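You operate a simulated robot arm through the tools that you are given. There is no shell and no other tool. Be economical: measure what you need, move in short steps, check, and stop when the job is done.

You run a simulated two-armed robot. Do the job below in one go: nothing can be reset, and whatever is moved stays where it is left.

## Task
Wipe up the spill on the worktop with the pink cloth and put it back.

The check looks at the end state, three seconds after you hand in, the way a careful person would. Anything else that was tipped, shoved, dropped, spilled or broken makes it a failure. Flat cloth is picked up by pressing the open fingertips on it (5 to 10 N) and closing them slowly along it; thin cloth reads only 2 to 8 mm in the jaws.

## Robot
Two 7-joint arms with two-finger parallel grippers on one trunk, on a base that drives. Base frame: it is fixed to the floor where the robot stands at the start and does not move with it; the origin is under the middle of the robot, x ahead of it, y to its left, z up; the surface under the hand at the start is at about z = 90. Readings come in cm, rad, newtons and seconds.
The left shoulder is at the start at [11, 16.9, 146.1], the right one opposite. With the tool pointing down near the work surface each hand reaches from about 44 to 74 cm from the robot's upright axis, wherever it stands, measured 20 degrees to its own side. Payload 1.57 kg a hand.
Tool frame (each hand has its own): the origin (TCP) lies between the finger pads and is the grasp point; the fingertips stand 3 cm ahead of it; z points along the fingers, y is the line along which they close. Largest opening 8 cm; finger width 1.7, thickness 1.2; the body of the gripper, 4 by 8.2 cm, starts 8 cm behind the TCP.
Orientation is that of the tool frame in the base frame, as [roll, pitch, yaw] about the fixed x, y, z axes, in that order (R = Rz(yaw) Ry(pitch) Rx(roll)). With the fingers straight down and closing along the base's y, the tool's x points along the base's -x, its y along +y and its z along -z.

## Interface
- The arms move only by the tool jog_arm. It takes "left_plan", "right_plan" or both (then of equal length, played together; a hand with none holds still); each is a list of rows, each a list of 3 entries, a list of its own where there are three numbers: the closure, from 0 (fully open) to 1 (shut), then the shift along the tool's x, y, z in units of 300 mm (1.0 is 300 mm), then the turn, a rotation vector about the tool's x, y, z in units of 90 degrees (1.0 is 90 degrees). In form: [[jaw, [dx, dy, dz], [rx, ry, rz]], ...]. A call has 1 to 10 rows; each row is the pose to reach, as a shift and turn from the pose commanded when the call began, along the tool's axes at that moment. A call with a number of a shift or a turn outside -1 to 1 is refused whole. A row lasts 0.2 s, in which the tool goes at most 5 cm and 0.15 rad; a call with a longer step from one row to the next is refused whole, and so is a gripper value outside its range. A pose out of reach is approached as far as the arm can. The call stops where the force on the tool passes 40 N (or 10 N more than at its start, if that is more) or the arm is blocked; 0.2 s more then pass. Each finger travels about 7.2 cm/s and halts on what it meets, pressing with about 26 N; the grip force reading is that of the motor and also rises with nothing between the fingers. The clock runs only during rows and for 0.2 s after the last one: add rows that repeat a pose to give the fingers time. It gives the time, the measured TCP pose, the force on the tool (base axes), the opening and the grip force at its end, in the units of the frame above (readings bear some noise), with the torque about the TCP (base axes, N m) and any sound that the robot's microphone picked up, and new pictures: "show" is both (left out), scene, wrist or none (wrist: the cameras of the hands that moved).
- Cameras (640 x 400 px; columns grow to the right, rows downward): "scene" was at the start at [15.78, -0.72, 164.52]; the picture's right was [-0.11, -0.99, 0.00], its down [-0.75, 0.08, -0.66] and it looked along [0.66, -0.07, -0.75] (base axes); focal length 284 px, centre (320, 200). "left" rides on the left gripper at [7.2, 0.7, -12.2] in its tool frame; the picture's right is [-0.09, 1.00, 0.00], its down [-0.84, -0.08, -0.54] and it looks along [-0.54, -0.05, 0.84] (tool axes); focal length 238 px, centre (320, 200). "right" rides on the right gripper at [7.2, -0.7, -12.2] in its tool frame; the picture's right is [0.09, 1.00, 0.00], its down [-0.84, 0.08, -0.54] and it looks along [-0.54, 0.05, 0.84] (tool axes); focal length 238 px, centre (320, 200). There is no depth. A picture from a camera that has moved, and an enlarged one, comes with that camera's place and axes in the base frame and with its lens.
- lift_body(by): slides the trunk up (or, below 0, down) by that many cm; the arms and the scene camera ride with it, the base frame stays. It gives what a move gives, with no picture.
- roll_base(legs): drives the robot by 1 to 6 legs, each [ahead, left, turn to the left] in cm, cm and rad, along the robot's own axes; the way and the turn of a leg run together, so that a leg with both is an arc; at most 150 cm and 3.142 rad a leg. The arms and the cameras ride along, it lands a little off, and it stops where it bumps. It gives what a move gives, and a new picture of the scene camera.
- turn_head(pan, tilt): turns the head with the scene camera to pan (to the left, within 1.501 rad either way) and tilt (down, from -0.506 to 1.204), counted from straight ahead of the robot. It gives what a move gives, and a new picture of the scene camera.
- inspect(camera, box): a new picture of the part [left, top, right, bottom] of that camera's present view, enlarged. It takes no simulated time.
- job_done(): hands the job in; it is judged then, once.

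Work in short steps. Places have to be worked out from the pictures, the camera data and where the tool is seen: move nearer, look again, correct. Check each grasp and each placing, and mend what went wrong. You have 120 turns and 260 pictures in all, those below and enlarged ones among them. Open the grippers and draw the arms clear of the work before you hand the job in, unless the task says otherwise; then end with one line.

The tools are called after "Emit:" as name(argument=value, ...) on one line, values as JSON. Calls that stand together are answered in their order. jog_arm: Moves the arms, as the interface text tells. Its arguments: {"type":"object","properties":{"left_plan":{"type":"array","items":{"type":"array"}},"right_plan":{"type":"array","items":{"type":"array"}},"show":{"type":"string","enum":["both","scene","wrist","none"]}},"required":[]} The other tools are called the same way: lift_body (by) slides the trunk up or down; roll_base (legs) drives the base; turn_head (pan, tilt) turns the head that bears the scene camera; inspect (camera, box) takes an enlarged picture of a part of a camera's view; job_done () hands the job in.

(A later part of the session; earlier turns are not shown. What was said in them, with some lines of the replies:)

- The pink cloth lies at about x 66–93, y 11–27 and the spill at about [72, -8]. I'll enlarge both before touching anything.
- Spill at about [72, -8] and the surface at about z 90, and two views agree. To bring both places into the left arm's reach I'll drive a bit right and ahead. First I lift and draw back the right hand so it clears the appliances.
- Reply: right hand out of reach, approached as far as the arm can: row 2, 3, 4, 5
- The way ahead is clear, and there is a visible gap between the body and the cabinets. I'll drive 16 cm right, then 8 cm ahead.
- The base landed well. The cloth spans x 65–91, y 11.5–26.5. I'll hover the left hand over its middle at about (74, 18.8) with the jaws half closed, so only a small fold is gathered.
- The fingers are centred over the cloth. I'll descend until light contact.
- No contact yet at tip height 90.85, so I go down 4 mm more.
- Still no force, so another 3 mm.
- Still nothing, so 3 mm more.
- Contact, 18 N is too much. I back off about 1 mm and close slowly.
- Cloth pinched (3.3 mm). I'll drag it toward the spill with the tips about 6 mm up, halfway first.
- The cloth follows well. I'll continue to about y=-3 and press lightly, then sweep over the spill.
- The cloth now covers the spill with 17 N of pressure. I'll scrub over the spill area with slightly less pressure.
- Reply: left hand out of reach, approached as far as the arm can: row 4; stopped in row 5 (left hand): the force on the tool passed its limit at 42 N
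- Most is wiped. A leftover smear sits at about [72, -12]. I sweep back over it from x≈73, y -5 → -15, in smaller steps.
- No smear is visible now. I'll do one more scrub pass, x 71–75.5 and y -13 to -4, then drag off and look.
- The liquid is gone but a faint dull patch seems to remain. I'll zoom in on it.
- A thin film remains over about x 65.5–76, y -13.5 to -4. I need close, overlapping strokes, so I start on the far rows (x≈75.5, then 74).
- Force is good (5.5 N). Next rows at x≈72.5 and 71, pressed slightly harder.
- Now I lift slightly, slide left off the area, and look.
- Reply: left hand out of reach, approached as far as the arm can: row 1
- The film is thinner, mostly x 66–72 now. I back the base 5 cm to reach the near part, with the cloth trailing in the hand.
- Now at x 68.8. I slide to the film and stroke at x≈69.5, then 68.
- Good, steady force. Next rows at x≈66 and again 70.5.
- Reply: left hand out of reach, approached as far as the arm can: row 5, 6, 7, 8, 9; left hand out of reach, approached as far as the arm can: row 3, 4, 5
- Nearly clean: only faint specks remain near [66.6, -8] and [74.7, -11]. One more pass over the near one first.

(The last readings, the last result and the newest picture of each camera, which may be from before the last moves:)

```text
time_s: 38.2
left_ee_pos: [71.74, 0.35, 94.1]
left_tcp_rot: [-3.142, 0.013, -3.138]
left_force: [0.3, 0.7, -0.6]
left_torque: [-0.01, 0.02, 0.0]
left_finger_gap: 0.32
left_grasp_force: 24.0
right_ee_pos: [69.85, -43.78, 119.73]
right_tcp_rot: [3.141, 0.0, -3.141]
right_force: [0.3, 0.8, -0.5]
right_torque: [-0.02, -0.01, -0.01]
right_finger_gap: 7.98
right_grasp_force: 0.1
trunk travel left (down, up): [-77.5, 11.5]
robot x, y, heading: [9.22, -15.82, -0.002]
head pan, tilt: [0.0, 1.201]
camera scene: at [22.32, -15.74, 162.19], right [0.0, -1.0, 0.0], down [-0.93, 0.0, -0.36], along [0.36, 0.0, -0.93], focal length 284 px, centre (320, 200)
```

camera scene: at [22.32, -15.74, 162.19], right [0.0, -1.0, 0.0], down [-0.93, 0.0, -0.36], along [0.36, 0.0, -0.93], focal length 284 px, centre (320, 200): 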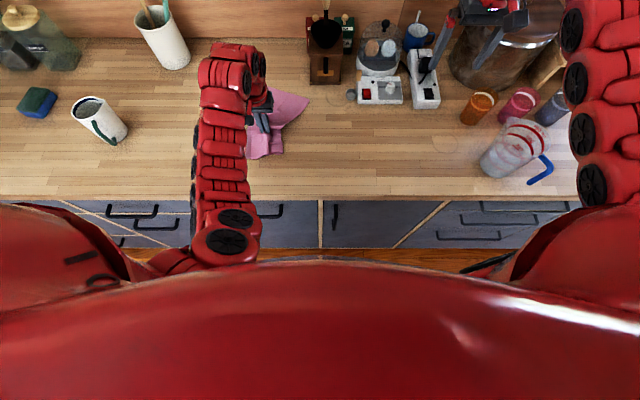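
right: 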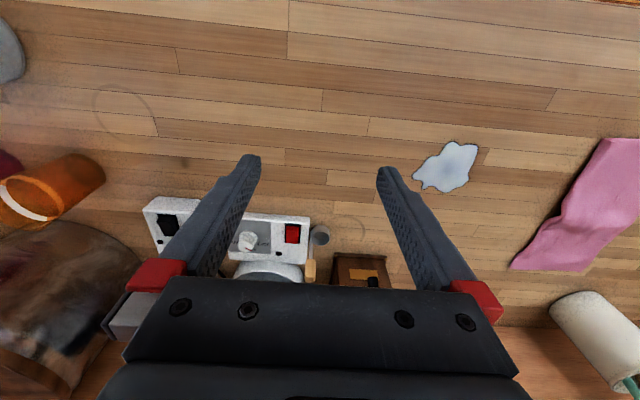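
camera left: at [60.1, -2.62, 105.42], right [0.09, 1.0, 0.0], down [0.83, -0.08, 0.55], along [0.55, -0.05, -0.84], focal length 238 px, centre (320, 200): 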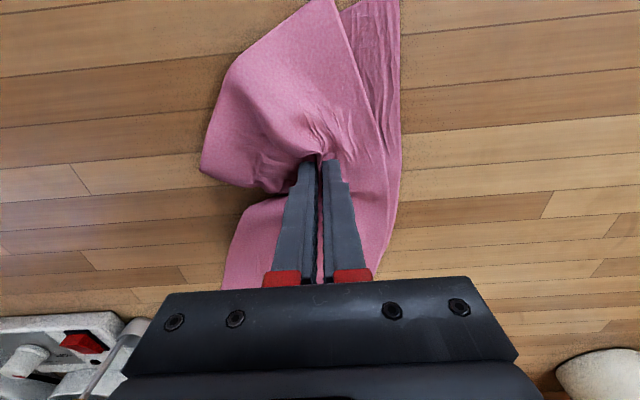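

Now the far strokes at x≈75 and 73.5.

Emit:
jog_arm(left_plan=[[1, [-0.06, -0.05, 0], [0, 0, 0]], [1, [-0.11, -0.12, 0.02], [0, 0, 0]], [1, [-0.11, -0.18, 0.032], [0, 0, 0]], [1, [-0.11, -0.28, 0.032], [0, 0, 0]], [1, [-0.11, -0.38, 0.032], [0, 0, 0]], [1, [-0.11, -0.48, 0.032], [0, 0, 0]], [1, [-0.06, -0.48, 0.032], [0, 0, 0]], [1, [-0.06, -0.38, 0.032], [0, 0, 0]], [1, [-0.06, -0.28, 0.032], [0, 0, 0]], [1, [-0.06, -0.18, 0.032], [0, 0, 0]]], show="none")

Emit:
jog_arm(left_plan=[[1, [0, 0.05, -0.025], [0, 0, 0]], [1, [0, 0.15, -0.025], [0, 0, 0]], [1, [0, 0.25, -0.025], [0, 0, 0]], [1, [0, 0.35, -0.025], [0, 0, 0]], [1, [0, 0.45, -0.025], [0, 0, 0]], [1, [0, 0.45, -0.025], [0, 0, 0]]])

Emit:
inspect(camera="scene", box=[220, 70, 380, 180])

Emit:
inspect(camera="left", box=[0, 0, 320, 200])

```text
time_s: 40.4
left_ee_pos: [73.77, -5.49, 93.22]
left_tcp_rot: [3.141, 0.013, -3.141]
left_force: [0.2, -9.0, 21.2]
left_torque: [-0.31, -0.03, 0.01]
left_finger_gap: 0.32
left_grasp_force: 24.0
right_ee_pos: [69.73, -43.85, 119.48]
right_tcp_rot: [3.141, 0.0, -3.141]
right_force: [-0.9, 0.2, 0.0]
right_torque: [-0.03, -0.01, -0.02]
right_finger_gap: 7.98
right_grasp_force: 0.0
trunk travel left (down, up): [-77.5, 11.5]
robot x, y, heading: [8.96, -15.87, -0.0]
head pan, tilt: [0.0, 1.201]
```

```text
time_s: 41.8
left_ee_pos: [73.69, 8.25, 93.66]
left_tcp_rot: [3.14, 0.011, -3.138]
left_force: [-0.3, 0.4, -0.2]
left_torque: [-0.02, -0.01, 0.02]
left_finger_gap: 0.32
left_grasp_force: 24.8
right_ee_pos: [70.08, -43.79, 119.41]
right_tcp_rot: [3.139, 0.0, -3.141]
right_force: [-0.4, 0.4, -0.4]
right_torque: [0.03, -0.02, 0.03]
right_finger_gap: 8.0
right_grasp_force: 0.0
trunk travel left (down, up): [-77.5, 11.5]
robot x, y, heading: [8.89, -15.77, -0.001]
head pan, tilt: [0.0, 1.201]
camera scene: at [22.57, -15.83, 162.16], right [0.0, -1.0, 0.0], down [-0.93, 0.0, -0.36], along [0.36, 0.0, -0.93], focal length 284 px, centre (320, 200)
camera left: at [66.29, 9.04, 105.83], right [0.09, 1.0, 0.0], down [0.83, -0.08, 0.55], along [0.55, -0.05, -0.83], focal length 238 px, centre (320, 200)
```

scene: 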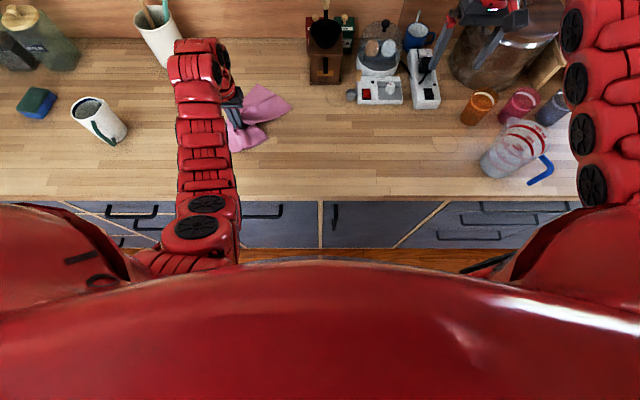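
left: 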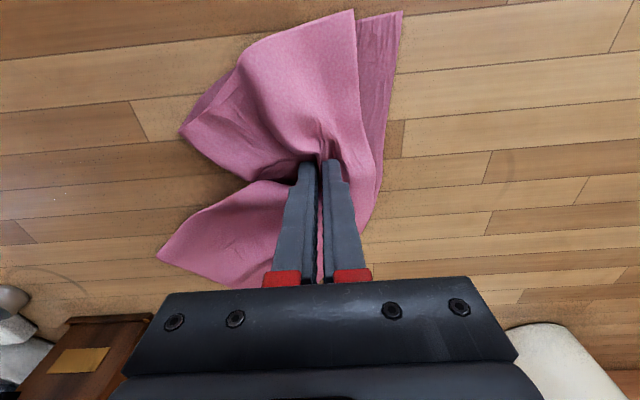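

```text
3.64 times, centred on (300, 125) of scene
camera zoom: at [22.57, -15.83, 162.16], right [0.0, -1.0, 0.0], down [-0.93, 0.0, -0.36], along [0.36, 0.0, -0.93], focal length 1033 px, centre (393, 473)
```

zoom: 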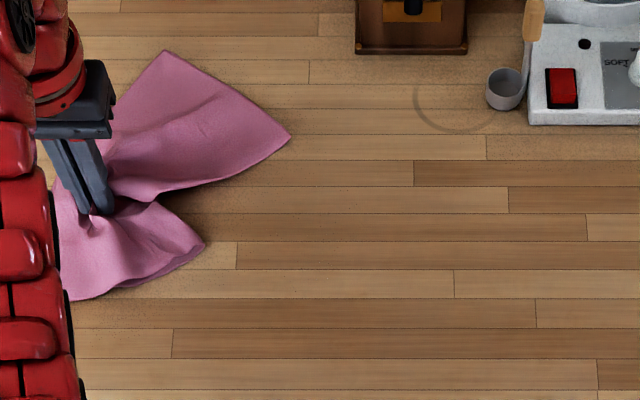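

```text
2.00 times, centred on (160, 100) of left
camera zoom: at [66.29, 9.04, 105.83], right [0.09, 1.0, 0.0], down [0.83, -0.08, 0.55], along [0.55, -0.05, -0.83], focal length 477 px, centre (640, 400)
```

zoom: 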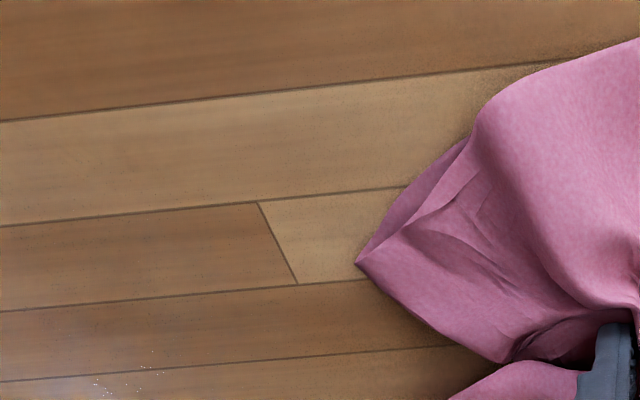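

The worktop is clean. Now I drag the cloth back so the pinch point returns to about (73.7, 18.8), overshooting a little to even it out.

Emit:
jog_arm(left_plan=[[1, [0, 0.08, -0.01], [0, 0, 0]], [1, [0, 0.16, -0.01], [0, 0, 0]], [1, [0, 0.24, -0.01], [0, 0, 0]], [1, [0, 0.32, -0.01], [0, 0, 0]], [1, [0, 0.4, -0.01], [0, 0, 0]], [1, [0, 0.47, -0.01], [0, 0, 0]], [1, [0, 0.47, -0.01], [0, 0, 0]]])

```text
time_s: 43.4
left_ee_pos: [73.52, 22.48, 94.03]
left_tcp_rot: [3.14, 0.01, -3.138]
left_force: [-0.8, 0.2, 0.3]
left_torque: [0.01, 0.0, 0.06]
left_finger_gap: 0.29
left_grasp_force: 24.5
right_ee_pos: [70.1, -43.82, 119.49]
right_tcp_rot: [3.141, 0.0, -3.141]
right_force: [-0.3, -0.4, -0.1]
right_torque: [-0.01, 0.03, 0.01]
right_finger_gap: 7.99
right_grasp_force: 0.0
trunk travel left (down, up): [-77.5, 11.5]
robot x, y, heading: [8.87, -15.89, 0.002]
head pan, tilt: [0.0, 1.201]
camera scene: at [22.57, -15.79, 162.16], right [0.0, -1.0, 0.0], down [-0.93, 0.0, -0.36], along [0.36, 0.0, -0.93], focal length 284 px, centre (320, 200)
camera left: at [66.2, 23.25, 106.26], right [0.09, 1.0, 0.0], down [0.83, -0.08, 0.55], along [0.55, -0.05, -0.83], focal length 238 px, centre (320, 200)
```

scene: 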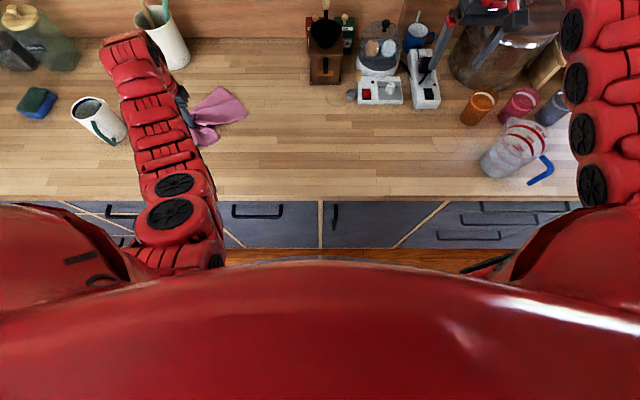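
left: 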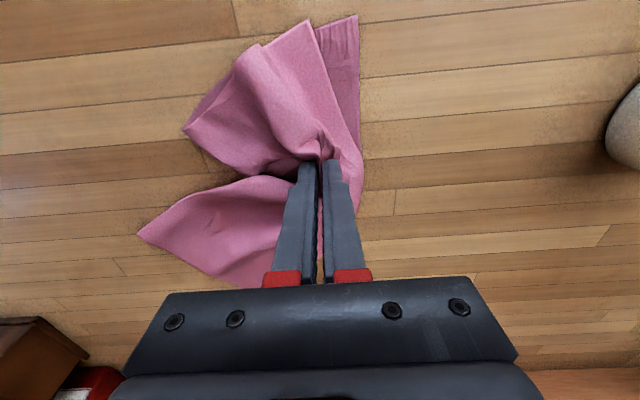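

The cloth is bow-tied toward the right. I'll move back right to y≈19.5, press lightly and open slowly so the fingers spread the gathered part.

Emit:
jog_arm(left_plan=[[1, [0, -0.05, 0], [0, 0, 0]], [1, [0, -0.1, 0], [0, 0, 0]], [1, [0, -0.1, 0.024], [0, 0, 0]], [0.85, [0, -0.1, 0.024], [0, 0, 0]], [0.7, [0, -0.1, 0.024], [0, 0, 0]], [0.55, [0, -0.1, 0.024], [0, 0, 0]], [0.4, [0, -0.1, 0.024], [0, 0, 0]], [0.25, [0, -0.1, 0.024], [0, 0, 0]], [0.1, [0, -0.1, 0.024], [0, 0, 0]], [0.0, [0, -0.1, 0.024], [0, 0, 0]]], show="none")

Emit:
jog_arm(left_plan=[[0, [0, 0, -0.1], [0, 0, 0]], [0, [0.05, 0, -0.25], [0, 0, 0]], [0, [0.1, 0, -0.4], [0, 0, 0]], [0, [0.1, 0, -0.5], [0, 0, 0]]])

```text
time_s: 45.6
left_ee_pos: [73.47, 19.67, 93.29]
left_tcp_rot: [3.139, 0.011, -3.139]
left_force: [0.6, 0.0, 0.8]
left_torque: [0.0, -0.02, 0.02]
left_finger_gap: 7.9
left_grasp_force: 0.1
right_ee_pos: [70.05, -43.87, 119.44]
right_tcp_rot: [3.141, -0.001, -3.141]
right_force: [-0.2, -0.2, -0.5]
right_torque: [0.0, -0.01, 0.02]
right_finger_gap: 8.0
right_grasp_force: 0.0
trunk travel left (down, up): [-77.5, 11.5]
robot x, y, heading: [8.94, -15.69, -0.001]
head pan, tilt: [0.0, 1.201]
```

```text
time_s: 46.6
left_ee_pos: [70.45, 19.42, 108.35]
left_tcp_rot: [3.14, 0.01, -3.139]
left_force: [-0.2, -0.3, 0.1]
left_torque: [0.03, 0.01, 0.0]
left_finger_gap: 8.01
left_grasp_force: 0.1
right_ee_pos: [70.0, -43.69, 119.43]
right_tcp_rot: [3.141, 0.001, 3.141]
right_force: [-0.2, -0.3, -0.8]
right_torque: [0.03, 0.06, -0.01]
right_finger_gap: 8.03
right_grasp_force: 0.1
trunk travel left (down, up): [-77.5, 11.5]
robot x, y, heading: [9.02, -15.83, 0.001]
head pan, tilt: [0.0, 1.201]
camera scene: at [22.6, -15.82, 162.16], right [0.0, -1.0, 0.0], down [-0.93, 0.0, -0.36], along [0.36, 0.0, -0.93], focal length 284 px, centre (320, 200)
camera left: at [63.09, 20.13, 120.5], right [0.09, 1.0, 0.0], down [0.83, -0.08, 0.55], along [0.55, -0.05, -0.83], focal length 238 px, centre (320, 200)
```

scene: 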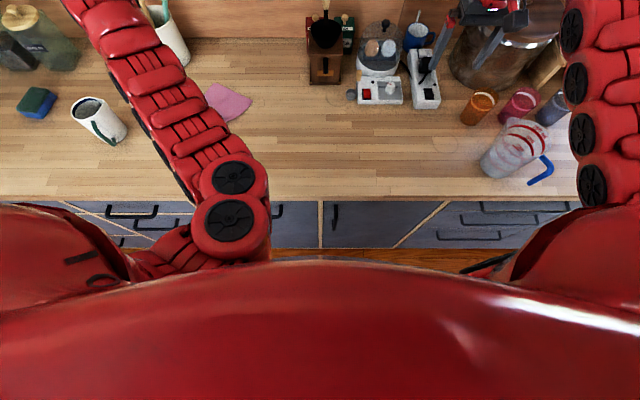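
left: 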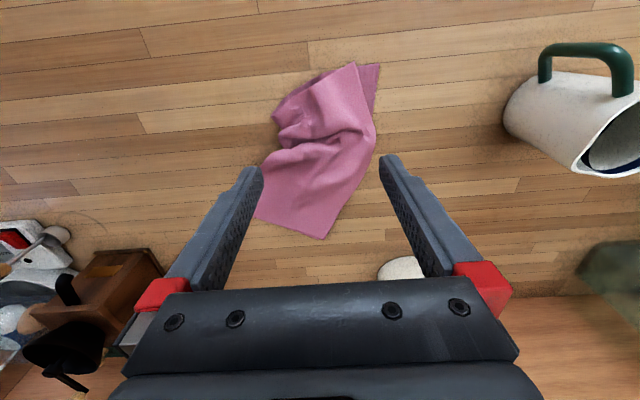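

The cloth is down and released. I'll zoom in on how it lies.

Emit:
inspect(camera="left", box=[220, 30, 460, 270])

```text
1.67 times, centred on (340, 150) of left
camera zoom: at [63.09, 20.13, 120.5], right [0.09, 1.0, 0.0], down [0.83, -0.08, 0.55], along [0.55, -0.05, -0.83], focal length 397 px, centre (287, 283)
```

zoom: 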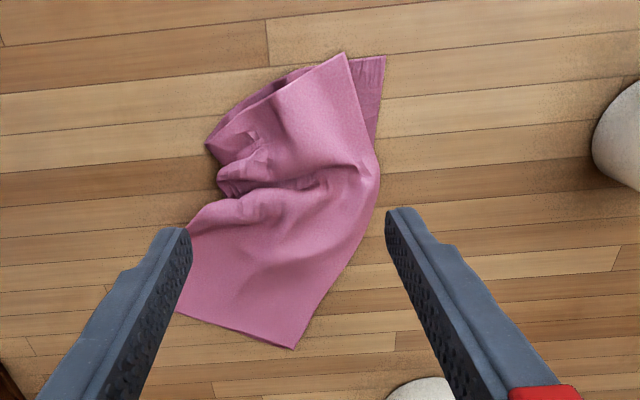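

The near-left corner is back, but the far end is swung about 8 cm to the right and one near corner is rumpled. I'll drive ahead 5 cm to reach the far half and slide it straight.

Emit:
roll_base(legs=[[5, 0, 0]])

Emit:
jog_arm(left_plan=[[0.2, [-0.1, -0.08, 0], [0, 0, 0]], [0.4, [-0.2, -0.16, 0.05], [0, 0, 0]], [0.5, [-0.28, -0.21, 0.12], [0, 0, 0]], [0.5, [-0.28, -0.21, 0.24], [0, 0, 0]], [0.5, [-0.28, -0.21, 0.36], [0, 0, 0]], [0.5, [-0.28, -0.21, 0.42], [0, 0, 0]], [0.5, [-0.28, -0.21, 0.42], [0, 0, 0]]])

```text
time_s: 47.5
left_ee_pos: [74.98, 19.57, 108.55]
left_tcp_rot: [3.142, 0.015, -3.138]
left_force: [0.3, 0.1, 0.8]
left_torque: [-0.02, -0.04, -0.02]
left_finger_gap: 8.0
left_grasp_force: 0.1
right_ee_pos: [74.52, -43.69, 119.72]
right_tcp_rot: [3.141, 0.004, -3.141]
right_force: [0.5, -0.1, -0.2]
right_torque: [-0.01, -0.04, -0.02]
right_finger_gap: 8.01
right_grasp_force: 0.0
trunk travel left (down, up): [-77.5, 11.5]
robot x, y, heading: [14.19, -15.69, -0.003]
head pan, tilt: [0.0, 1.201]
camera scene: at [26.93, -15.73, 162.22], right [0.0, -1.0, 0.0], down [-0.93, 0.0, -0.37], along [0.37, 0.0, -0.93], focal length 284 px, centre (320, 200)
```

scene: 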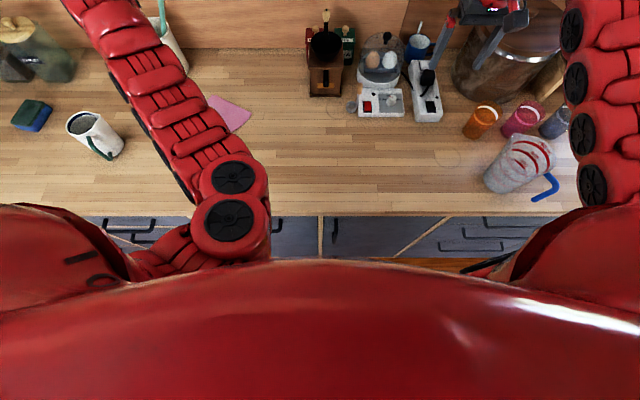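

```text
time_s: 49.1
left_ee_pos: [83.89, 13.36, 96.05]
left_tcp_rot: [3.14, 0.012, -3.137]
left_force: [0.0, 0.8, 0.4]
left_torque: [-0.01, -0.02, 0.02]
left_finger_gap: 4.02
left_grasp_force: 0.1
right_ee_pos: [74.84, -43.84, 119.59]
right_tcp_rot: [3.141, 0.0, 3.141]
right_force: [-0.2, 0.0, 0.6]
right_torque: [-0.02, 0.05, 0.03]
right_finger_gap: 8.01
right_grasp_force: 0.0
trunk travel left (down, up): [-77.5, 11.5]
robot x, y, heading: [13.92, -15.6, -0.004]
head pan, tilt: [0.0, 1.201]
camera scene: at [27.39, -15.77, 162.17], right [0.0, -1.0, 0.0], down [-0.93, 0.0, -0.36], along [0.36, 0.0, -0.93], focal length 284 px, centre (320, 200)
camera left: at [76.53, 14.06, 108.09], right [0.09, 1.0, 0.0], down [0.83, -0.08, 0.55], along [0.55, -0.05, -0.83], focal length 238 px, centre (320, 200)
```

scene: 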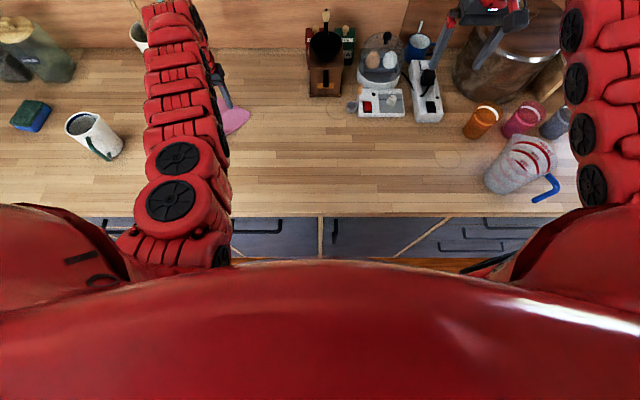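
left: 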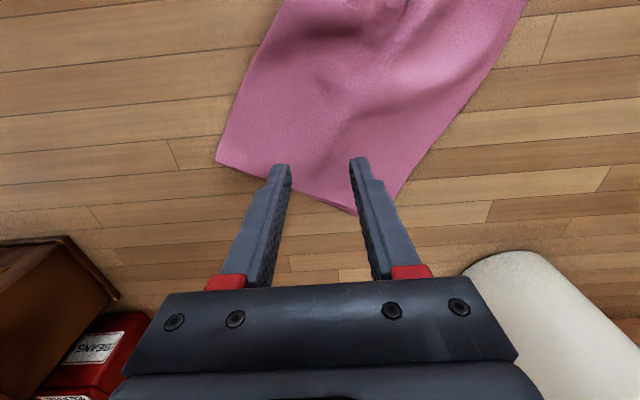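

The far edge runs from (84, 5) to (90, 16) and should sit at x≈92, y 11.5–26.5. I'll press the tips on it near (82.5, 10) and check the force before sliding.

Emit:
jog_arm(left_plan=[[0.5, [0.045, -0.113, 0], [0, 0, 0]], [0.5, [0.045, -0.113, 0.05], [0, 0, 0]], [0.5, [0.045, -0.113, 0.08], [0, 0, 0]], [0.5, [0.045, -0.113, 0.096], [0, 0, 0]], [0.5, [0.045, -0.113, 0.096], [0, 0, 0]]], show="wrist")

```text
time_s: 50.4
left_ee_pos: [82.5, 9.78, 93.19]
left_tcp_rot: [3.141, 0.015, -3.138]
left_force: [0.5, 0.0, 9.1]
left_torque: [-0.12, -0.05, 0.05]
left_finger_gap: 3.96
left_grasp_force: 0.2
right_ee_pos: [74.81, -43.84, 119.45]
right_tcp_rot: [-3.141, 0.0, 3.141]
right_force: [-0.9, 0.4, 0.6]
right_torque: [0.01, -0.01, -0.03]
right_finger_gap: 8.01
right_grasp_force: 0.0
trunk travel left (down, up): [-77.5, 11.5]
robot x, y, heading: [13.57, -15.82, 0.006]
head pan, tilt: [0.0, 1.201]
camera left: at [75.18, 10.51, 105.33], right [0.09, 1.0, 0.0], down [0.83, -0.08, 0.55], along [0.55, -0.05, -0.83], focal length 238 px, centre (320, 200)
```

left: 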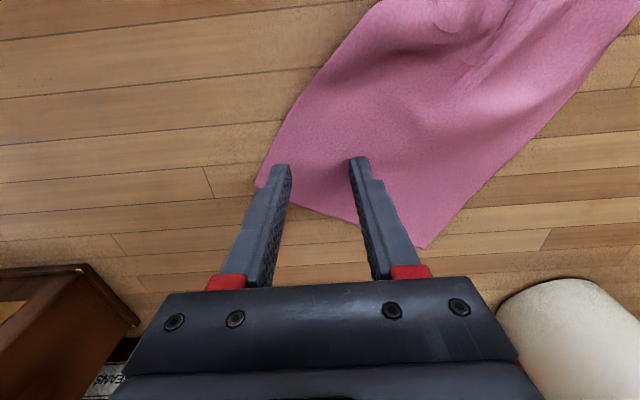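

9 N with both tips on the cloth. I slide it 8 cm left and a bit outward.

Emit:
jog_arm(left_plan=[[0.5, [-0.02, 0.05, 0], [0, 0, 0]], [0.5, [-0.04, 0.1, 0], [0, 0, 0]], [0.5, [-0.06, 0.15, 0], [0, 0, 0]], [0.5, [-0.08, 0.2, 0], [0, 0, 0]], [0.5, [-0.1, 0.25, 0], [0, 0, 0]], [0.5, [-0.12, 0.28, 0], [0, 0, 0]], [0.5, [-0.12, 0.28, -0.05], [0, 0, 0]]], show="wrist")

```text
time_s: 52.0
left_ee_pos: [83.54, 15.11, 93.3]
left_tcp_rot: [3.14, 0.01, -3.137]
left_force: [0.7, -0.8, 0.0]
left_torque: [0.01, -0.01, -0.01]
left_finger_gap: 4.0
left_grasp_force: 0.0
left hand out of reach, approached as far as the arm can: row 3, 4, 5, 6, 7
right_ee_pos: [74.86, -43.85, 119.43]
right_tcp_rot: [3.141, 0.0, 3.14]
right_force: [-0.1, 1.2, 0.2]
right_torque: [-0.02, -0.02, -0.02]
right_finger_gap: 8.01
right_grasp_force: 0.1
trunk travel left (down, up): [-77.5, 11.5]
robot x, y, heading: [13.97, -15.98, -0.001]
head pan, tilt: [0.0, 1.201]
camera left: at [76.11, 15.82, 105.42], right [0.09, 1.0, 0.0], down [0.83, -0.07, 0.55], along [0.55, -0.05, -0.83], focal length 238 px, centre (320, 200)
```

left: 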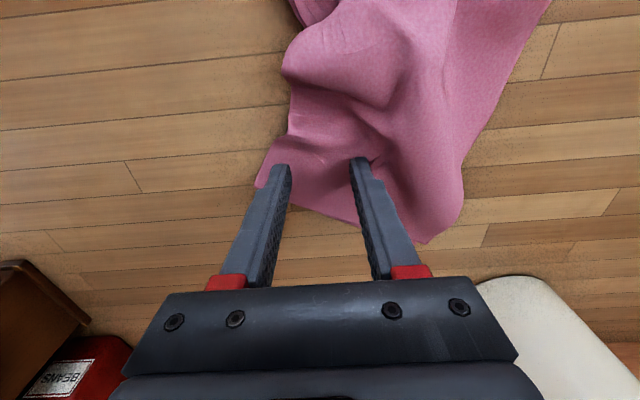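

Sliding works, but I'm at the reach limit. I'll raise the hand, lower the trunk 8 cm and shift the base 10 cm left to gain reach.

Emit:
jog_arm(left_plan=[[0.5, [0, 0, -0.1], [0, 0, 0]], [0.5, [0.06, 0, -0.22], [0, 0, 0]], [0.5, [0.14, 0, -0.34], [0, 0, 0]], [0.5, [0.2, 0, -0.46], [0, 0, 0]], [0.5, [0.2, 0, -0.5], [0, 0, 0]]], show="none")

Emit:
lift_body(by=-8)

Emit:
roll_base(legs=[[0, 10, 0]])

```text
time_s: 53.1
left_ee_pos: [77.31, 15.07, 108.37]
left_tcp_rot: [3.14, 0.011, -3.139]
left_force: [0.4, -0.5, -0.7]
left_torque: [0.0, -0.01, 0.01]
left_finger_gap: 3.99
left_grasp_force: 0.0
right_ee_pos: [74.98, -43.88, 119.5]
right_tcp_rot: [-3.141, -0.001, 3.142]
right_force: [0.4, 0.3, 0.0]
right_torque: [-0.01, 0.0, 0.03]
right_finger_gap: 8.0
right_grasp_force: 0.0
trunk travel left (down, up): [-77.5, 11.5]
robot x, y, heading: [13.86, -15.89, 0.001]
head pan, tilt: [0.0, 1.201]
```

```text
time_s: 54.3
left_ee_pos: [77.41, 15.09, 100.47]
left_tcp_rot: [3.14, 0.011, -3.138]
left_force: [-0.4, -0.5, -0.9]
left_torque: [-0.01, -0.01, -0.04]
left_finger_gap: 4.02
left_grasp_force: 0.0
right_ee_pos: [74.89, -43.81, 111.49]
right_tcp_rot: [3.138, 0.0, -3.141]
right_force: [0.0, -0.7, -0.2]
right_torque: [-0.04, 0.0, -0.01]
right_finger_gap: 8.02
right_grasp_force: 0.1
trunk travel left (down, up): [-69.5, 19.5]
robot x, y, heading: [13.71, -15.82, 0.003]
head pan, tilt: [0.0, 1.201]
```

```text
time_s: 55.5
left_ee_pos: [77.28, 24.96, 100.43]
left_tcp_rot: [3.139, 0.011, -3.14]
left_force: [0.2, 0.0, 0.5]
left_torque: [-0.01, 0.03, 0.02]
left_finger_gap: 4.0
left_grasp_force: 0.1
right_ee_pos: [75.0, -34.0, 111.4]
right_tcp_rot: [-3.142, -0.001, 3.139]
right_force: [0.3, 0.3, -0.4]
right_torque: [0.01, 0.01, -0.02]
right_finger_gap: 7.98
right_grasp_force: 0.0
trunk travel left (down, up): [-69.5, 19.5]
robot x, y, heading: [13.86, -6.06, -0.004]
head pan, tilt: [0.0, 1.201]
camera scene: at [27.45, -5.88, 154.16], right [0.0, -1.0, 0.0], down [-0.93, 0.0, -0.36], along [0.36, 0.0, -0.93], focal length 284 px, centre (320, 200)
```

scene: 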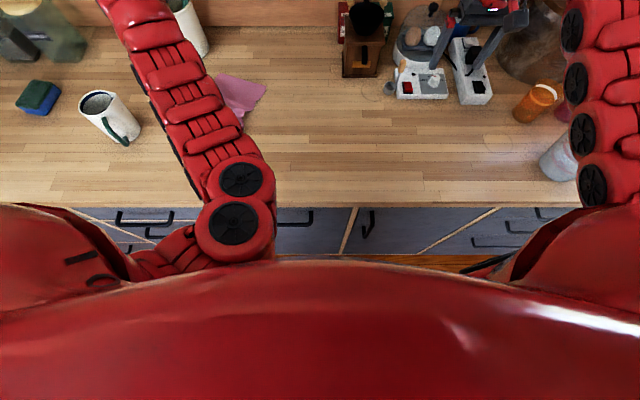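

Far edge now runs (84.6, 10.4) to (91.6, 23.7). The fold corner needs pushing outward about 6 cm. I'll move over (83.5, 13.5) and descend to just above.

Emit:
jog_arm(left_plan=[[0.5, [-0.05, -0.1, 0], [0, 0, 0]], [0.5, [-0.1, -0.2, 0.02], [0, 0, 0]], [0.5, [-0.15, -0.3, 0.05], [0, 0, 0]], [0.5, [-0.207, -0.383, 0.1], [0, 0, 0]], [0.5, [-0.207, -0.383, 0.2], [0, 0, 0]], [0.5, [-0.207, -0.383, 0.22], [0, 0, 0]]], show="wrist")

```text
time_s: 56.9
left_ee_pos: [83.6, 13.44, 93.74]
left_tcp_rot: [3.141, 0.012, -3.141]
left_force: [0.5, -0.2, 0.0]
left_torque: [0.0, 0.03, 0.02]
left_finger_gap: 3.98
left_grasp_force: 0.1
right_ee_pos: [74.81, -34.05, 111.46]
right_tcp_rot: [-3.141, 0.0, 3.139]
right_force: [0.8, -0.1, 0.1]
right_torque: [0.03, -0.01, -0.03]
right_finger_gap: 8.01
right_grasp_force: 0.1
trunk travel left (down, up): [-69.5, 19.5]
robot x, y, heading: [13.63, -6.12, -0.001]
head pan, tilt: [0.0, 1.201]
camera left: at [76.29, 14.1, 105.97], right [0.09, 1.0, 0.0], down [0.83, -0.08, 0.55], along [0.55, -0.05, -0.83], focal length 238 px, centre (320, 200)
```

left: 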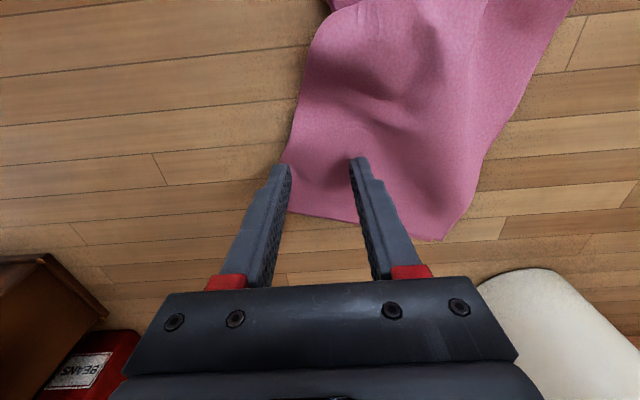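

The left jaw tip is at the fold edge. I shift 1.5 cm left, press, and slide outward 6 cm.

Emit:
jog_arm(left_plan=[[0.5, [0.04, 0.06, -0.005], [0, 0, 0]], [0.5, [0.04, 0.06, 0.015], [0, 0, 0]], [0.5, [0.04, 0.06, 0.021], [0, 0, 0]], [0.5, [-0.01, 0.06, 0.021], [0, 0, 0]], [0.5, [-0.06, 0.06, 0.021], [0, 0, 0]], [0.5, [-0.11, 0.06, 0.021], [0, 0, 0]], [0.5, [-0.16, 0.05, 0.021], [0, 0, 0]]], show="wrist")

```text
time_s: 58.5
left_ee_pos: [86.48, 14.82, 93.37]
left_tcp_rot: [3.14, 0.01, -3.139]
left_force: [0.2, -0.1, -0.5]
left_torque: [-0.01, 0.02, -0.01]
left_finger_gap: 3.99
left_grasp_force: 0.1
left hand out of reach, approached as far as the arm can: row 6, 7
right_ee_pos: [74.76, -34.09, 111.42]
right_tcp_rot: [3.141, 0.002, 3.139]
right_force: [-0.3, 0.8, 0.1]
right_torque: [-0.01, -0.03, 0.01]
right_finger_gap: 8.0
right_grasp_force: 0.0
trunk travel left (down, up): [-69.5, 19.5]
robot x, y, heading: [13.89, -5.87, 0.0]
head pan, tilt: [0.0, 1.201]
camera left: at [79.15, 15.6, 105.47], right [0.09, 1.0, 0.0], down [0.83, -0.08, 0.55], along [0.55, -0.05, -0.84], focal length 238 px, centre (320, 200)
```

left: 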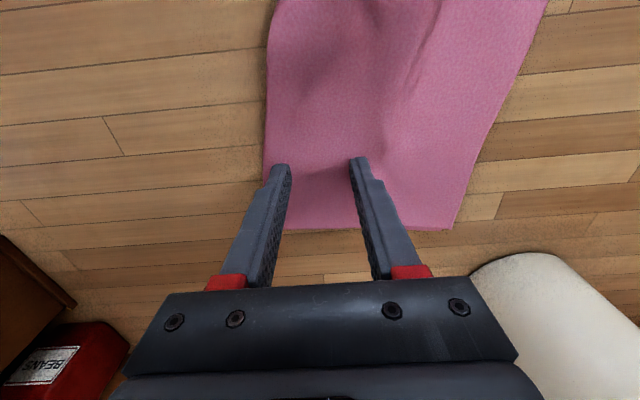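

The far edge is now at its original place (x≈92, y 10.7–25.3). I raise and retreat to view the near end.

Emit:
jog_arm(left_plan=[[0.5, [0, 0, -0.1], [0, 0, 0]], [0.5, [0.12, 0, -0.2], [0, 0, 0]], [0.5, [0.26, 0, -0.28], [0, 0, 0]], [0.5, [0.4, 0, -0.35], [0, 0, 0]], [0.5, [0.54, 0, -0.4], [0, 0, 0]], [0.5, [0.6, 0, -0.4], [0, 0, 0]]], show="wrist")

```text
time_s: 59.9
left_ee_pos: [78.67, 15.0, 101.66]
left_tcp_rot: [3.141, 0.01, -3.139]
left_force: [-0.4, -0.1, 0.3]
left_torque: [0.02, -0.02, 0.0]
left_finger_gap: 4.0
left_grasp_force: 0.2
left hand out of reach, approached as far as the arm can: row 4, 5, 6
right_ee_pos: [74.79, -33.93, 111.46]
right_tcp_rot: [-3.141, 0.001, 3.141]
right_force: [0.8, -0.4, 0.4]
right_torque: [-0.01, 0.01, 0.02]
right_finger_gap: 8.02
right_grasp_force: 0.0
trunk travel left (down, up): [-69.5, 19.5]
robot x, y, heading: [13.91, -5.79, -0.003]
head pan, tilt: [0.0, 1.201]
camera left: at [71.33, 15.73, 113.74], right [0.09, 1.0, 0.0], down [0.83, -0.08, 0.55], along [0.55, -0.05, -0.83], focal length 238 px, centre (320, 200)
```

left: 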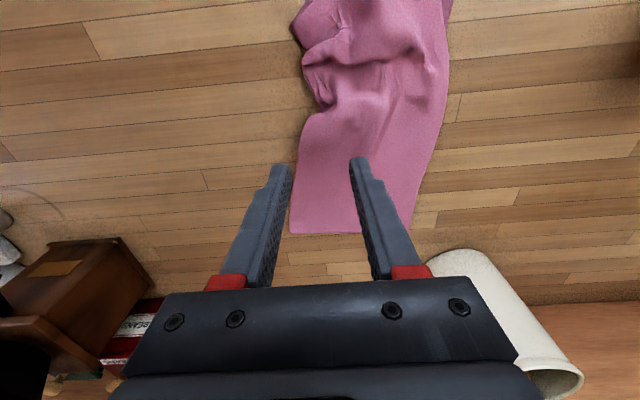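

The near part still has a bunched fold at about x 70–77. I back the base 12 cm to work on that end.

Emit:
roll_base(legs=[[-12, 0, 0]])

Emit:
inspect(camera="left", box=[180, 0, 500, 260])

```text
time_s: 61.1
left_ee_pos: [66.91, 15.02, 101.55]
left_tcp_rot: [3.141, 0.012, -3.14]
left_force: [0.3, 0.1, 0.6]
left_torque: [-0.01, 0.01, 0.01]
left_finger_gap: 3.99
left_grasp_force: 0.2
right_ee_pos: [63.09, -33.99, 111.41]
right_tcp_rot: [3.14, -0.001, 3.14]
right_force: [1.2, -0.1, 0.6]
right_torque: [-0.02, 0.02, 0.0]
right_finger_gap: 7.99
right_grasp_force: 0.1
trunk travel left (down, up): [-69.5, 19.5]
robot x, y, heading: [1.94, -5.99, -0.0]
head pan, tilt: [0.0, 1.201]
camera scene: at [15.55, -5.87, 154.15], right [0.0, -1.0, 0.0], down [-0.93, 0.0, -0.36], along [0.36, 0.0, -0.93], focal length 284 px, centre (320, 200)
```

scene: 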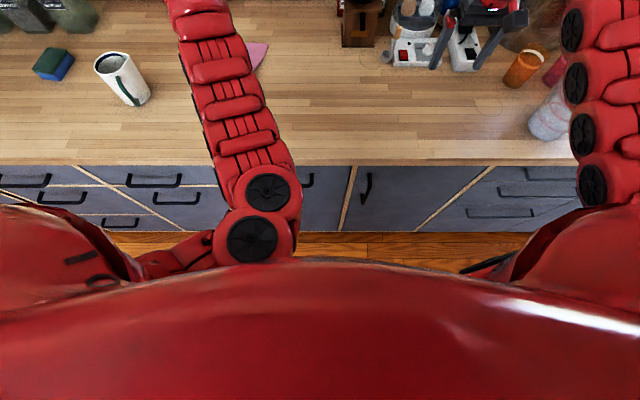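

```text
1.54 times, centred on (340, 130) of left
camera zoom: at [59.4, 15.78, 113.69], right [0.09, 1.0, 0.0], down [0.83, -0.08, 0.55], along [0.55, -0.05, -0.83], focal length 367 px, centre (289, 308)
```

zoom: 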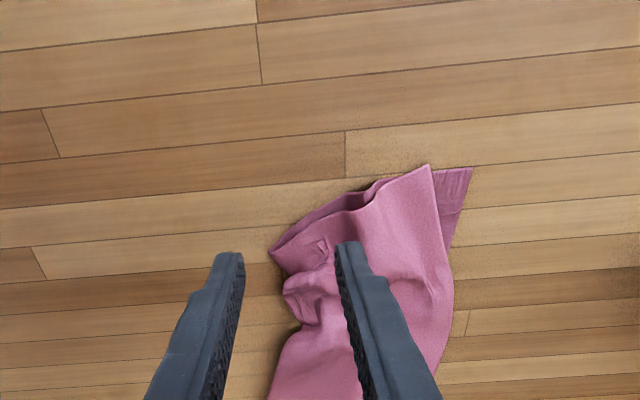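

The near fold corner is at (70, 13.6) and should be near (65.5, 11.5). I'll press down around (71.5, 16).

Emit:
jog_arm(left_plan=[[0.5, [-0.08, 0.033, 0.05], [0, 0, 0]], [0.5, [-0.153, 0.033, 0.12], [0, 0, 0]], [0.5, [-0.153, 0.033, 0.2], [0, 0, 0]], [0.5, [-0.153, 0.033, 0.25], [0, 0, 0]], [0.5, [-0.153, 0.033, 0.277], [0, 0, 0]], [0.5, [-0.153, 0.033, 0.277], [0, 0, 0]]], show="wrist")

```text
time_s: 62.5
left_ee_pos: [71.5, 16.15, 93.17]
left_tcp_rot: [-3.141, 0.012, -3.137]
left_force: [-1.1, -0.1, 0.0]
left_torque: [0.03, 0.02, -0.01]
left_finger_gap: 4.0
left_grasp_force: 0.1
right_ee_pos: [62.91, -33.85, 111.62]
right_tcp_rot: [-3.141, 0.0, 3.141]
right_force: [-0.2, -0.2, 0.3]
right_torque: [0.02, 0.0, -0.02]
right_finger_gap: 8.01
right_grasp_force: 0.1
trunk travel left (down, up): [-69.5, 19.5]
robot x, y, heading: [1.62, -6.01, 0.003]
head pan, tilt: [0.0, 1.201]
camera left: at [64.05, 16.84, 105.43], right [0.09, 1.0, 0.0], down [0.83, -0.07, 0.55], along [0.55, -0.05, -0.83], focal length 238 px, centre (320, 200)
```

left: 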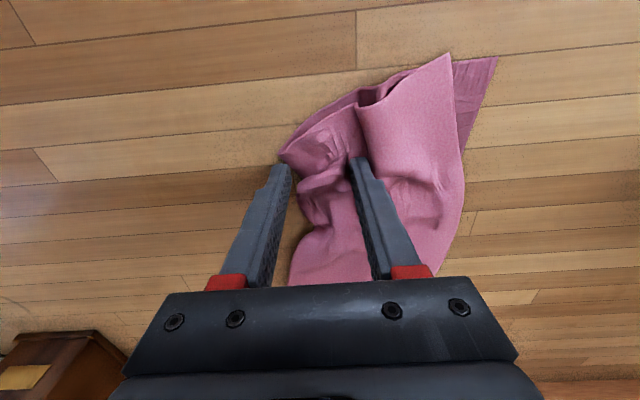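

One finger is on the cloth and one just off the fold, so it's good for pinching that edge. I close slowly and pull it toward me and right.

Emit:
jog_arm(left_plan=[[0.5, [0, 0, 0.003], [0, 0, 0]], [0.6, [0, 0, 0.003], [0, 0, 0]], [0.7, [0, 0, 0.003], [0, 0, 0]], [0.8, [0, 0, 0.003], [0, 0, 0]], [0.9, [0, 0, 0.003], [0, 0, 0]], [1, [0, 0, 0.003], [0, 0, 0]], [1, [0, 0, 0.003], [0, 0, 0]], [1, [0, 0, 0.003], [0, 0, 0]]], show="wrist")

```text
time_s: 64.3
left_ee_pos: [71.43, 15.97, 93.32]
left_tcp_rot: [3.14, 0.011, -3.138]
left_force: [-0.8, -0.9, 2.5]
left_torque: [-0.02, -0.03, 0.01]
left_finger_gap: 0.39
left_grasp_force: 24.8
right_ee_pos: [62.9, -33.92, 111.57]
right_tcp_rot: [-3.141, -0.001, -3.141]
right_force: [-0.3, -0.1, 0.3]
right_torque: [-0.02, 0.03, 0.01]
right_finger_gap: 8.0
right_grasp_force: 0.0
trunk travel left (down, up): [-69.5, 19.5]
robot x, y, heading: [1.93, -6.21, 0.001]
head pan, tilt: [0.0, 1.201]
camera left: at [64.0, 16.82, 105.39], right [0.09, 1.0, 0.0], down [0.83, -0.08, 0.55], along [0.55, -0.05, -0.83], focal length 238 px, centre (320, 200)
```

left: 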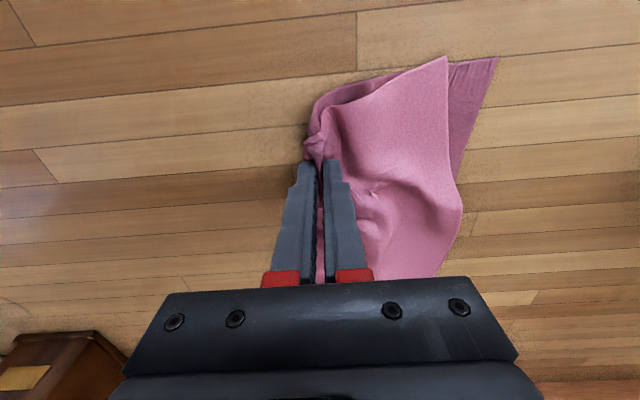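

Pinched. I pull to about (68, 12) with a slight lift.

Emit:
jog_arm(left_plan=[[1, [0, 0, -0.015], [0, 0, 0]], [1, [0.03, -0.04, -0.015], [0, 0, 0]], [1, [0.06, -0.08, -0.015], [0, 0, 0]], [1, [0.09, -0.12, -0.015], [0, 0, 0]], [1, [0.11, -0.15, -0.015], [0, 0, 0]], [1, [0.11, -0.15, -0.015], [0, 0, 0]]], show="wrist")

```text
time_s: 65.7
left_ee_pos: [68.02, 11.5, 93.54]
left_tcp_rot: [3.139, 0.011, -3.139]
left_force: [0.1, -0.2, -0.3]
left_torque: [0.0, 0.01, -0.01]
left_finger_gap: 0.4
left_grasp_force: 24.9
right_ee_pos: [62.84, -33.88, 111.38]
right_tcp_rot: [3.141, 0.001, -3.14]
right_force: [0.3, 0.9, -0.2]
right_torque: [0.0, -0.03, -0.02]
right_finger_gap: 8.01
right_grasp_force: 0.1
trunk travel left (down, up): [-69.5, 19.5]
robot x, y, heading: [1.99, -6.01, 0.003]
head pan, tilt: [0.0, 1.201]
camera left: at [60.71, 12.27, 105.69], right [0.09, 1.0, 0.0], down [0.83, -0.08, 0.55], along [0.55, -0.05, -0.83], focal length 238 px, centre (320, 200)
```

left: 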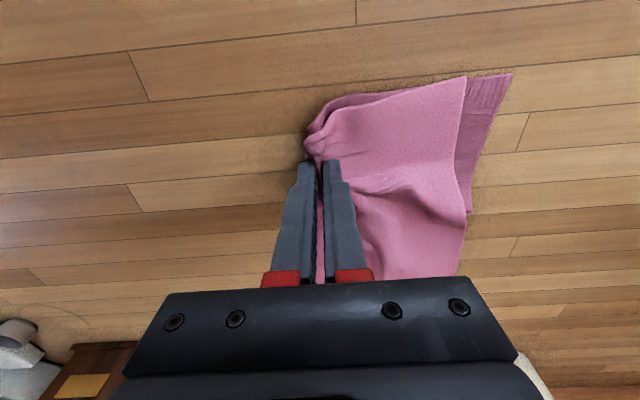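

Good shape. Now I open slowly and lift away to view.

Emit:
jog_arm(left_plan=[[1, [0, 0, 0.008], [0, 0, 0]], [0.85, [0, 0, 0.008], [0, 0, 0]], [0.7, [0, 0, 0.008], [0, 0, 0]], [0.55, [0, 0, 0.008], [0, 0, 0]], [0.4, [0, 0, 0.008], [0, 0, 0]], [0.2, [0, 0, -0.08], [0, 0, 0]], [0, [0.03, 0, -0.2], [0, 0, 0]], [0, [0.06, 0, -0.32], [0, 0, 0]], [0, [0.06, 0, -0.44], [0, 0, 0]]], show="wrist")

Emit:
inspect(camera="left", box=[200, 20, 480, 260])

```text
time_s: 67.7
left_ee_pos: [66.07, 11.45, 106.99]
left_tcp_rot: [3.141, 0.012, 3.141]
left_force: [0.2, -0.7, 0.3]
left_torque: [-0.01, -0.01, 0.04]
left_finger_gap: 7.99
left_grasp_force: 0.0
right_ee_pos: [62.88, -34.06, 111.56]
right_tcp_rot: [3.141, 0.001, 3.141]
right_force: [-0.4, -0.1, -0.3]
right_torque: [0.0, 0.01, 0.0]
right_finger_gap: 8.02
right_grasp_force: 0.1
trunk travel left (down, up): [-69.5, 19.5]
robot x, y, heading: [1.75, -5.98, 0.003]
head pan, tilt: [0.0, 1.201]
camera left: at [58.67, 12.22, 119.09], right [0.09, 1.0, 0.0], down [0.83, -0.08, 0.55], along [0.55, -0.05, -0.83], focal length 238 px, centre (320, 200)
```

left: 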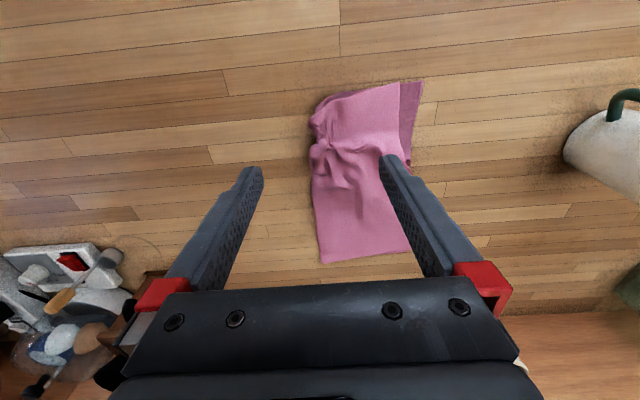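

```text
1.67 times, centred on (340, 140) of left
camera zoom: at [58.67, 12.22, 119.09], right [0.09, 1.0, 0.0], down [0.83, -0.08, 0.55], along [0.55, -0.05, -0.83], focal length 397 px, centre (287, 300)
```

zoom: 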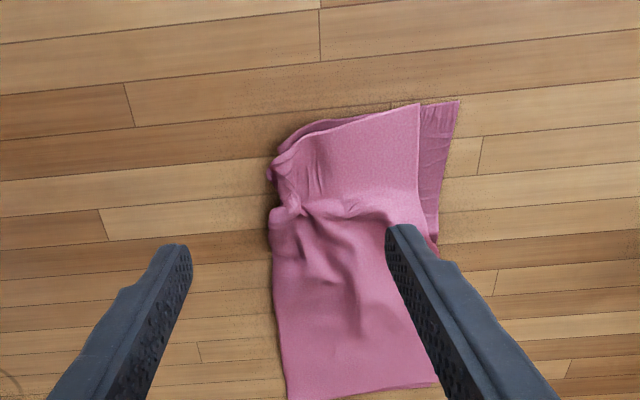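

The cloth now lies flat and near its original outline. I raise the arm, back the base off, and take a final overview.

Emit:
jog_arm(left_plan=[[0, [0.02, 0, -0.1], [0, 0, 0]], [0, [0.04, 0, -0.2], [0, 0, 0]], [0, [0.04, 0, -0.2], [0, 0, 0]]], show="none")

Emit:
roll_base(legs=[[-25, 0, 0]])

Emit:
turn_head(pan=0.0, tilt=0.75)

Emit:
inspect(camera="scene", box=[180, 100, 420, 250])

```text
time_s: 68.5
left_ee_pos: [65.12, 11.62, 112.05]
left_tcp_rot: [3.138, 0.01, -3.138]
left_force: [0.7, 0.4, 0.2]
left_torque: [0.01, 0.01, 0.01]
left_finger_gap: 7.99
left_grasp_force: 0.1
left hand out of reach, approached as far as the arm can: row 2, 3
right_ee_pos: [62.93, -33.93, 111.43]
right_tcp_rot: [3.141, 0.0, -3.141]
right_force: [0.1, -0.1, -0.5]
right_torque: [0.0, 0.04, -0.02]
right_finger_gap: 8.0
right_grasp_force: 0.0
trunk travel left (down, up): [-69.5, 19.5]
robot x, y, heading: [1.93, -5.96, 0.001]
head pan, tilt: [0.0, 1.201]
```

```text
time_s: 70.3
left_ee_pos: [39.98, 11.57, 112.12]
left_tcp_rot: [3.141, 0.011, -3.139]
left_force: [0.7, 1.0, -0.9]
left_torque: [0.0, 0.01, 0.0]
left_finger_gap: 8.01
left_grasp_force: 0.2
right_ee_pos: [37.72, -34.01, 111.48]
right_tcp_rot: [3.141, 0.0, 3.14]
right_force: [-0.7, 1.0, 0.1]
right_torque: [-0.03, 0.01, -0.01]
right_finger_gap: 8.0
right_grasp_force: 0.2
trunk travel left (down, up): [-69.5, 19.5]
robot x, y, heading: [-23.65, -6.4, -0.004]
head pan, tilt: [0.0, 1.201]
camera scene: at [-9.77, -5.89, 154.15], right [0.0, -1.0, 0.0], down [-0.93, 0.0, -0.36], along [0.36, 0.0, -0.93], focal length 284 px, centre (320, 200)
```

scene: 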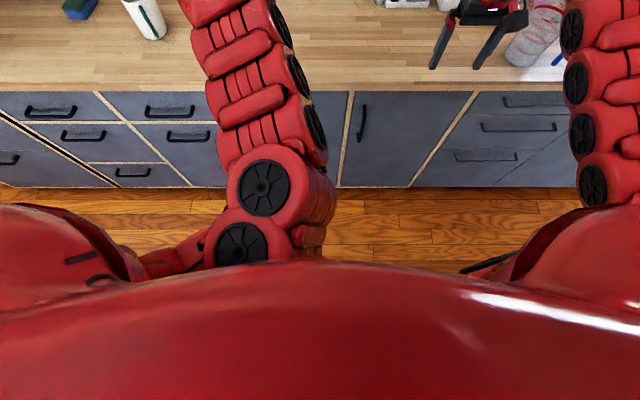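

```text
time_s: 71.2
left_ee_pos: [39.95, 11.54, 112.09]
left_tcp_rot: [3.141, 0.01, -3.14]
left_force: [0.2, -0.5, -0.3]
left_torque: [0.0, -0.03, 0.0]
left_finger_gap: 8.0
left_grasp_force: 0.0
right_ee_pos: [37.6, -33.86, 111.51]
right_tcp_rot: [-3.14, 0.001, 3.14]
right_force: [0.0, 0.1, -0.4]
right_torque: [-0.02, 0.03, 0.04]
right_finger_gap: 7.99
right_grasp_force: 0.0
trunk travel left (down, up): [-69.5, 19.5]
robot x, y, heading: [-23.28, -6.05, -0.005]
head pan, tilt: [0.0, 0.75]
camera scene: at [-7.07, -5.89, 157.32], right [0.0, -1.0, 0.0], down [-0.68, 0.0, -0.73], along [0.73, 0.0, -0.68], focal length 284 px, centre (320, 200)
```

scene: 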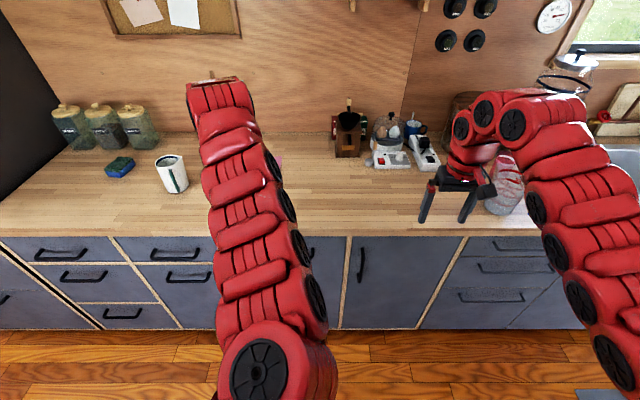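

```text
2.67 times, centred on (300, 175) of scene
camera zoom: at [-7.07, -5.89, 157.32], right [0.0, -1.0, 0.0], down [-0.68, 0.0, -0.73], along [0.73, 0.0, -0.68], focal length 758 px, centre (373, 267)
```

zoom: 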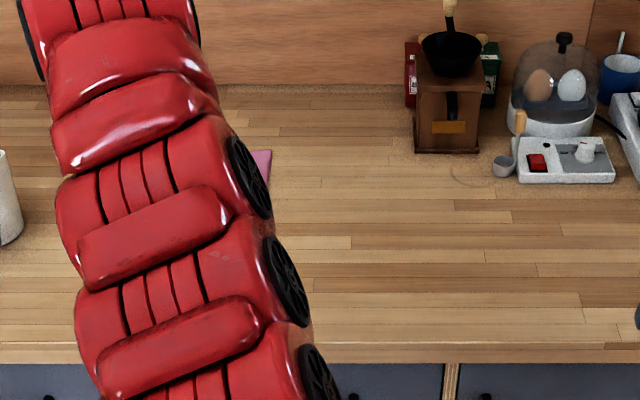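

The spill area is clean and the other objects stand as before. I swing the left arm aside to check the cloth.

Emit:
jog_arm(left_plan=[[0, [0, 0.15, 0], [0, 0, 0]], [0, [0, 0.3, 0], [0, 0, 0]], [0, [0, 0.45, 0], [0, 0, 0]], [0, [0, 0.6, 0], [0, 0, 0]], [0, [0, 0.75, 0], [0, 0, 0]], [0, [0, 0.9, 0], [0, 0, 0]], [0, [0, 0.9, 0], [0, 0, 0]]], show="none")

Emit:
inspect(camera="scene", box=[130, 90, 430, 260])

```text
time_s: 72.8
left_ee_pos: [39.95, 38.4, 112.37]
left_tcp_rot: [3.138, 0.012, -3.139]
left_force: [0.8, -1.2, 0.1]
left_torque: [-0.03, 0.02, 0.02]
left_finger_gap: 7.99
left_grasp_force: 0.0
right_ee_pos: [37.47, -34.21, 111.52]
right_tcp_rot: [3.139, -0.002, 3.141]
right_force: [0.3, 0.1, -0.3]
right_torque: [0.04, -0.01, -0.01]
right_finger_gap: 8.01
right_grasp_force: 0.0
trunk travel left (down, up): [-69.5, 19.5]
robot x, y, heading: [-23.55, -6.01, 0.006]
head pan, tilt: [0.0, 0.75]
```

```text
2.13 times, centred on (280, 175) of scene
camera zoom: at [-7.09, -6.06, 157.33], right [0.0, -1.0, 0.0], down [-0.68, 0.0, -0.73], along [0.73, 0.0, -0.68], focal length 606 px, centre (405, 253)
```

zoom: 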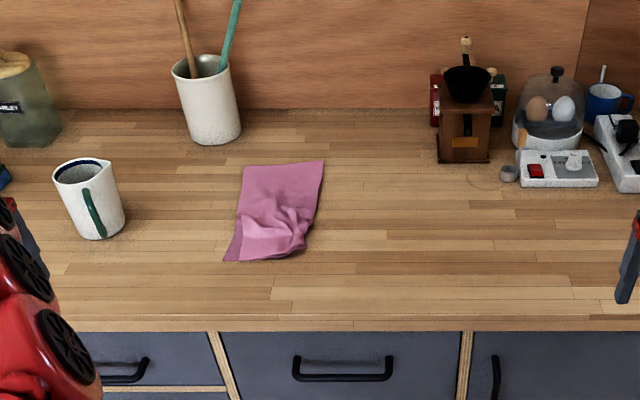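

The spill is gone, the cloth is flat in its place, nothing else has moved, and the arms are clear. I hand in.

Emit:
job_done()

```text
The job is handed in.
```

I wiped up the spill and laid the pink cloth back in its original place, flat but slightly wrinkled at the near end; nothing else was moved, and the job is handed in.
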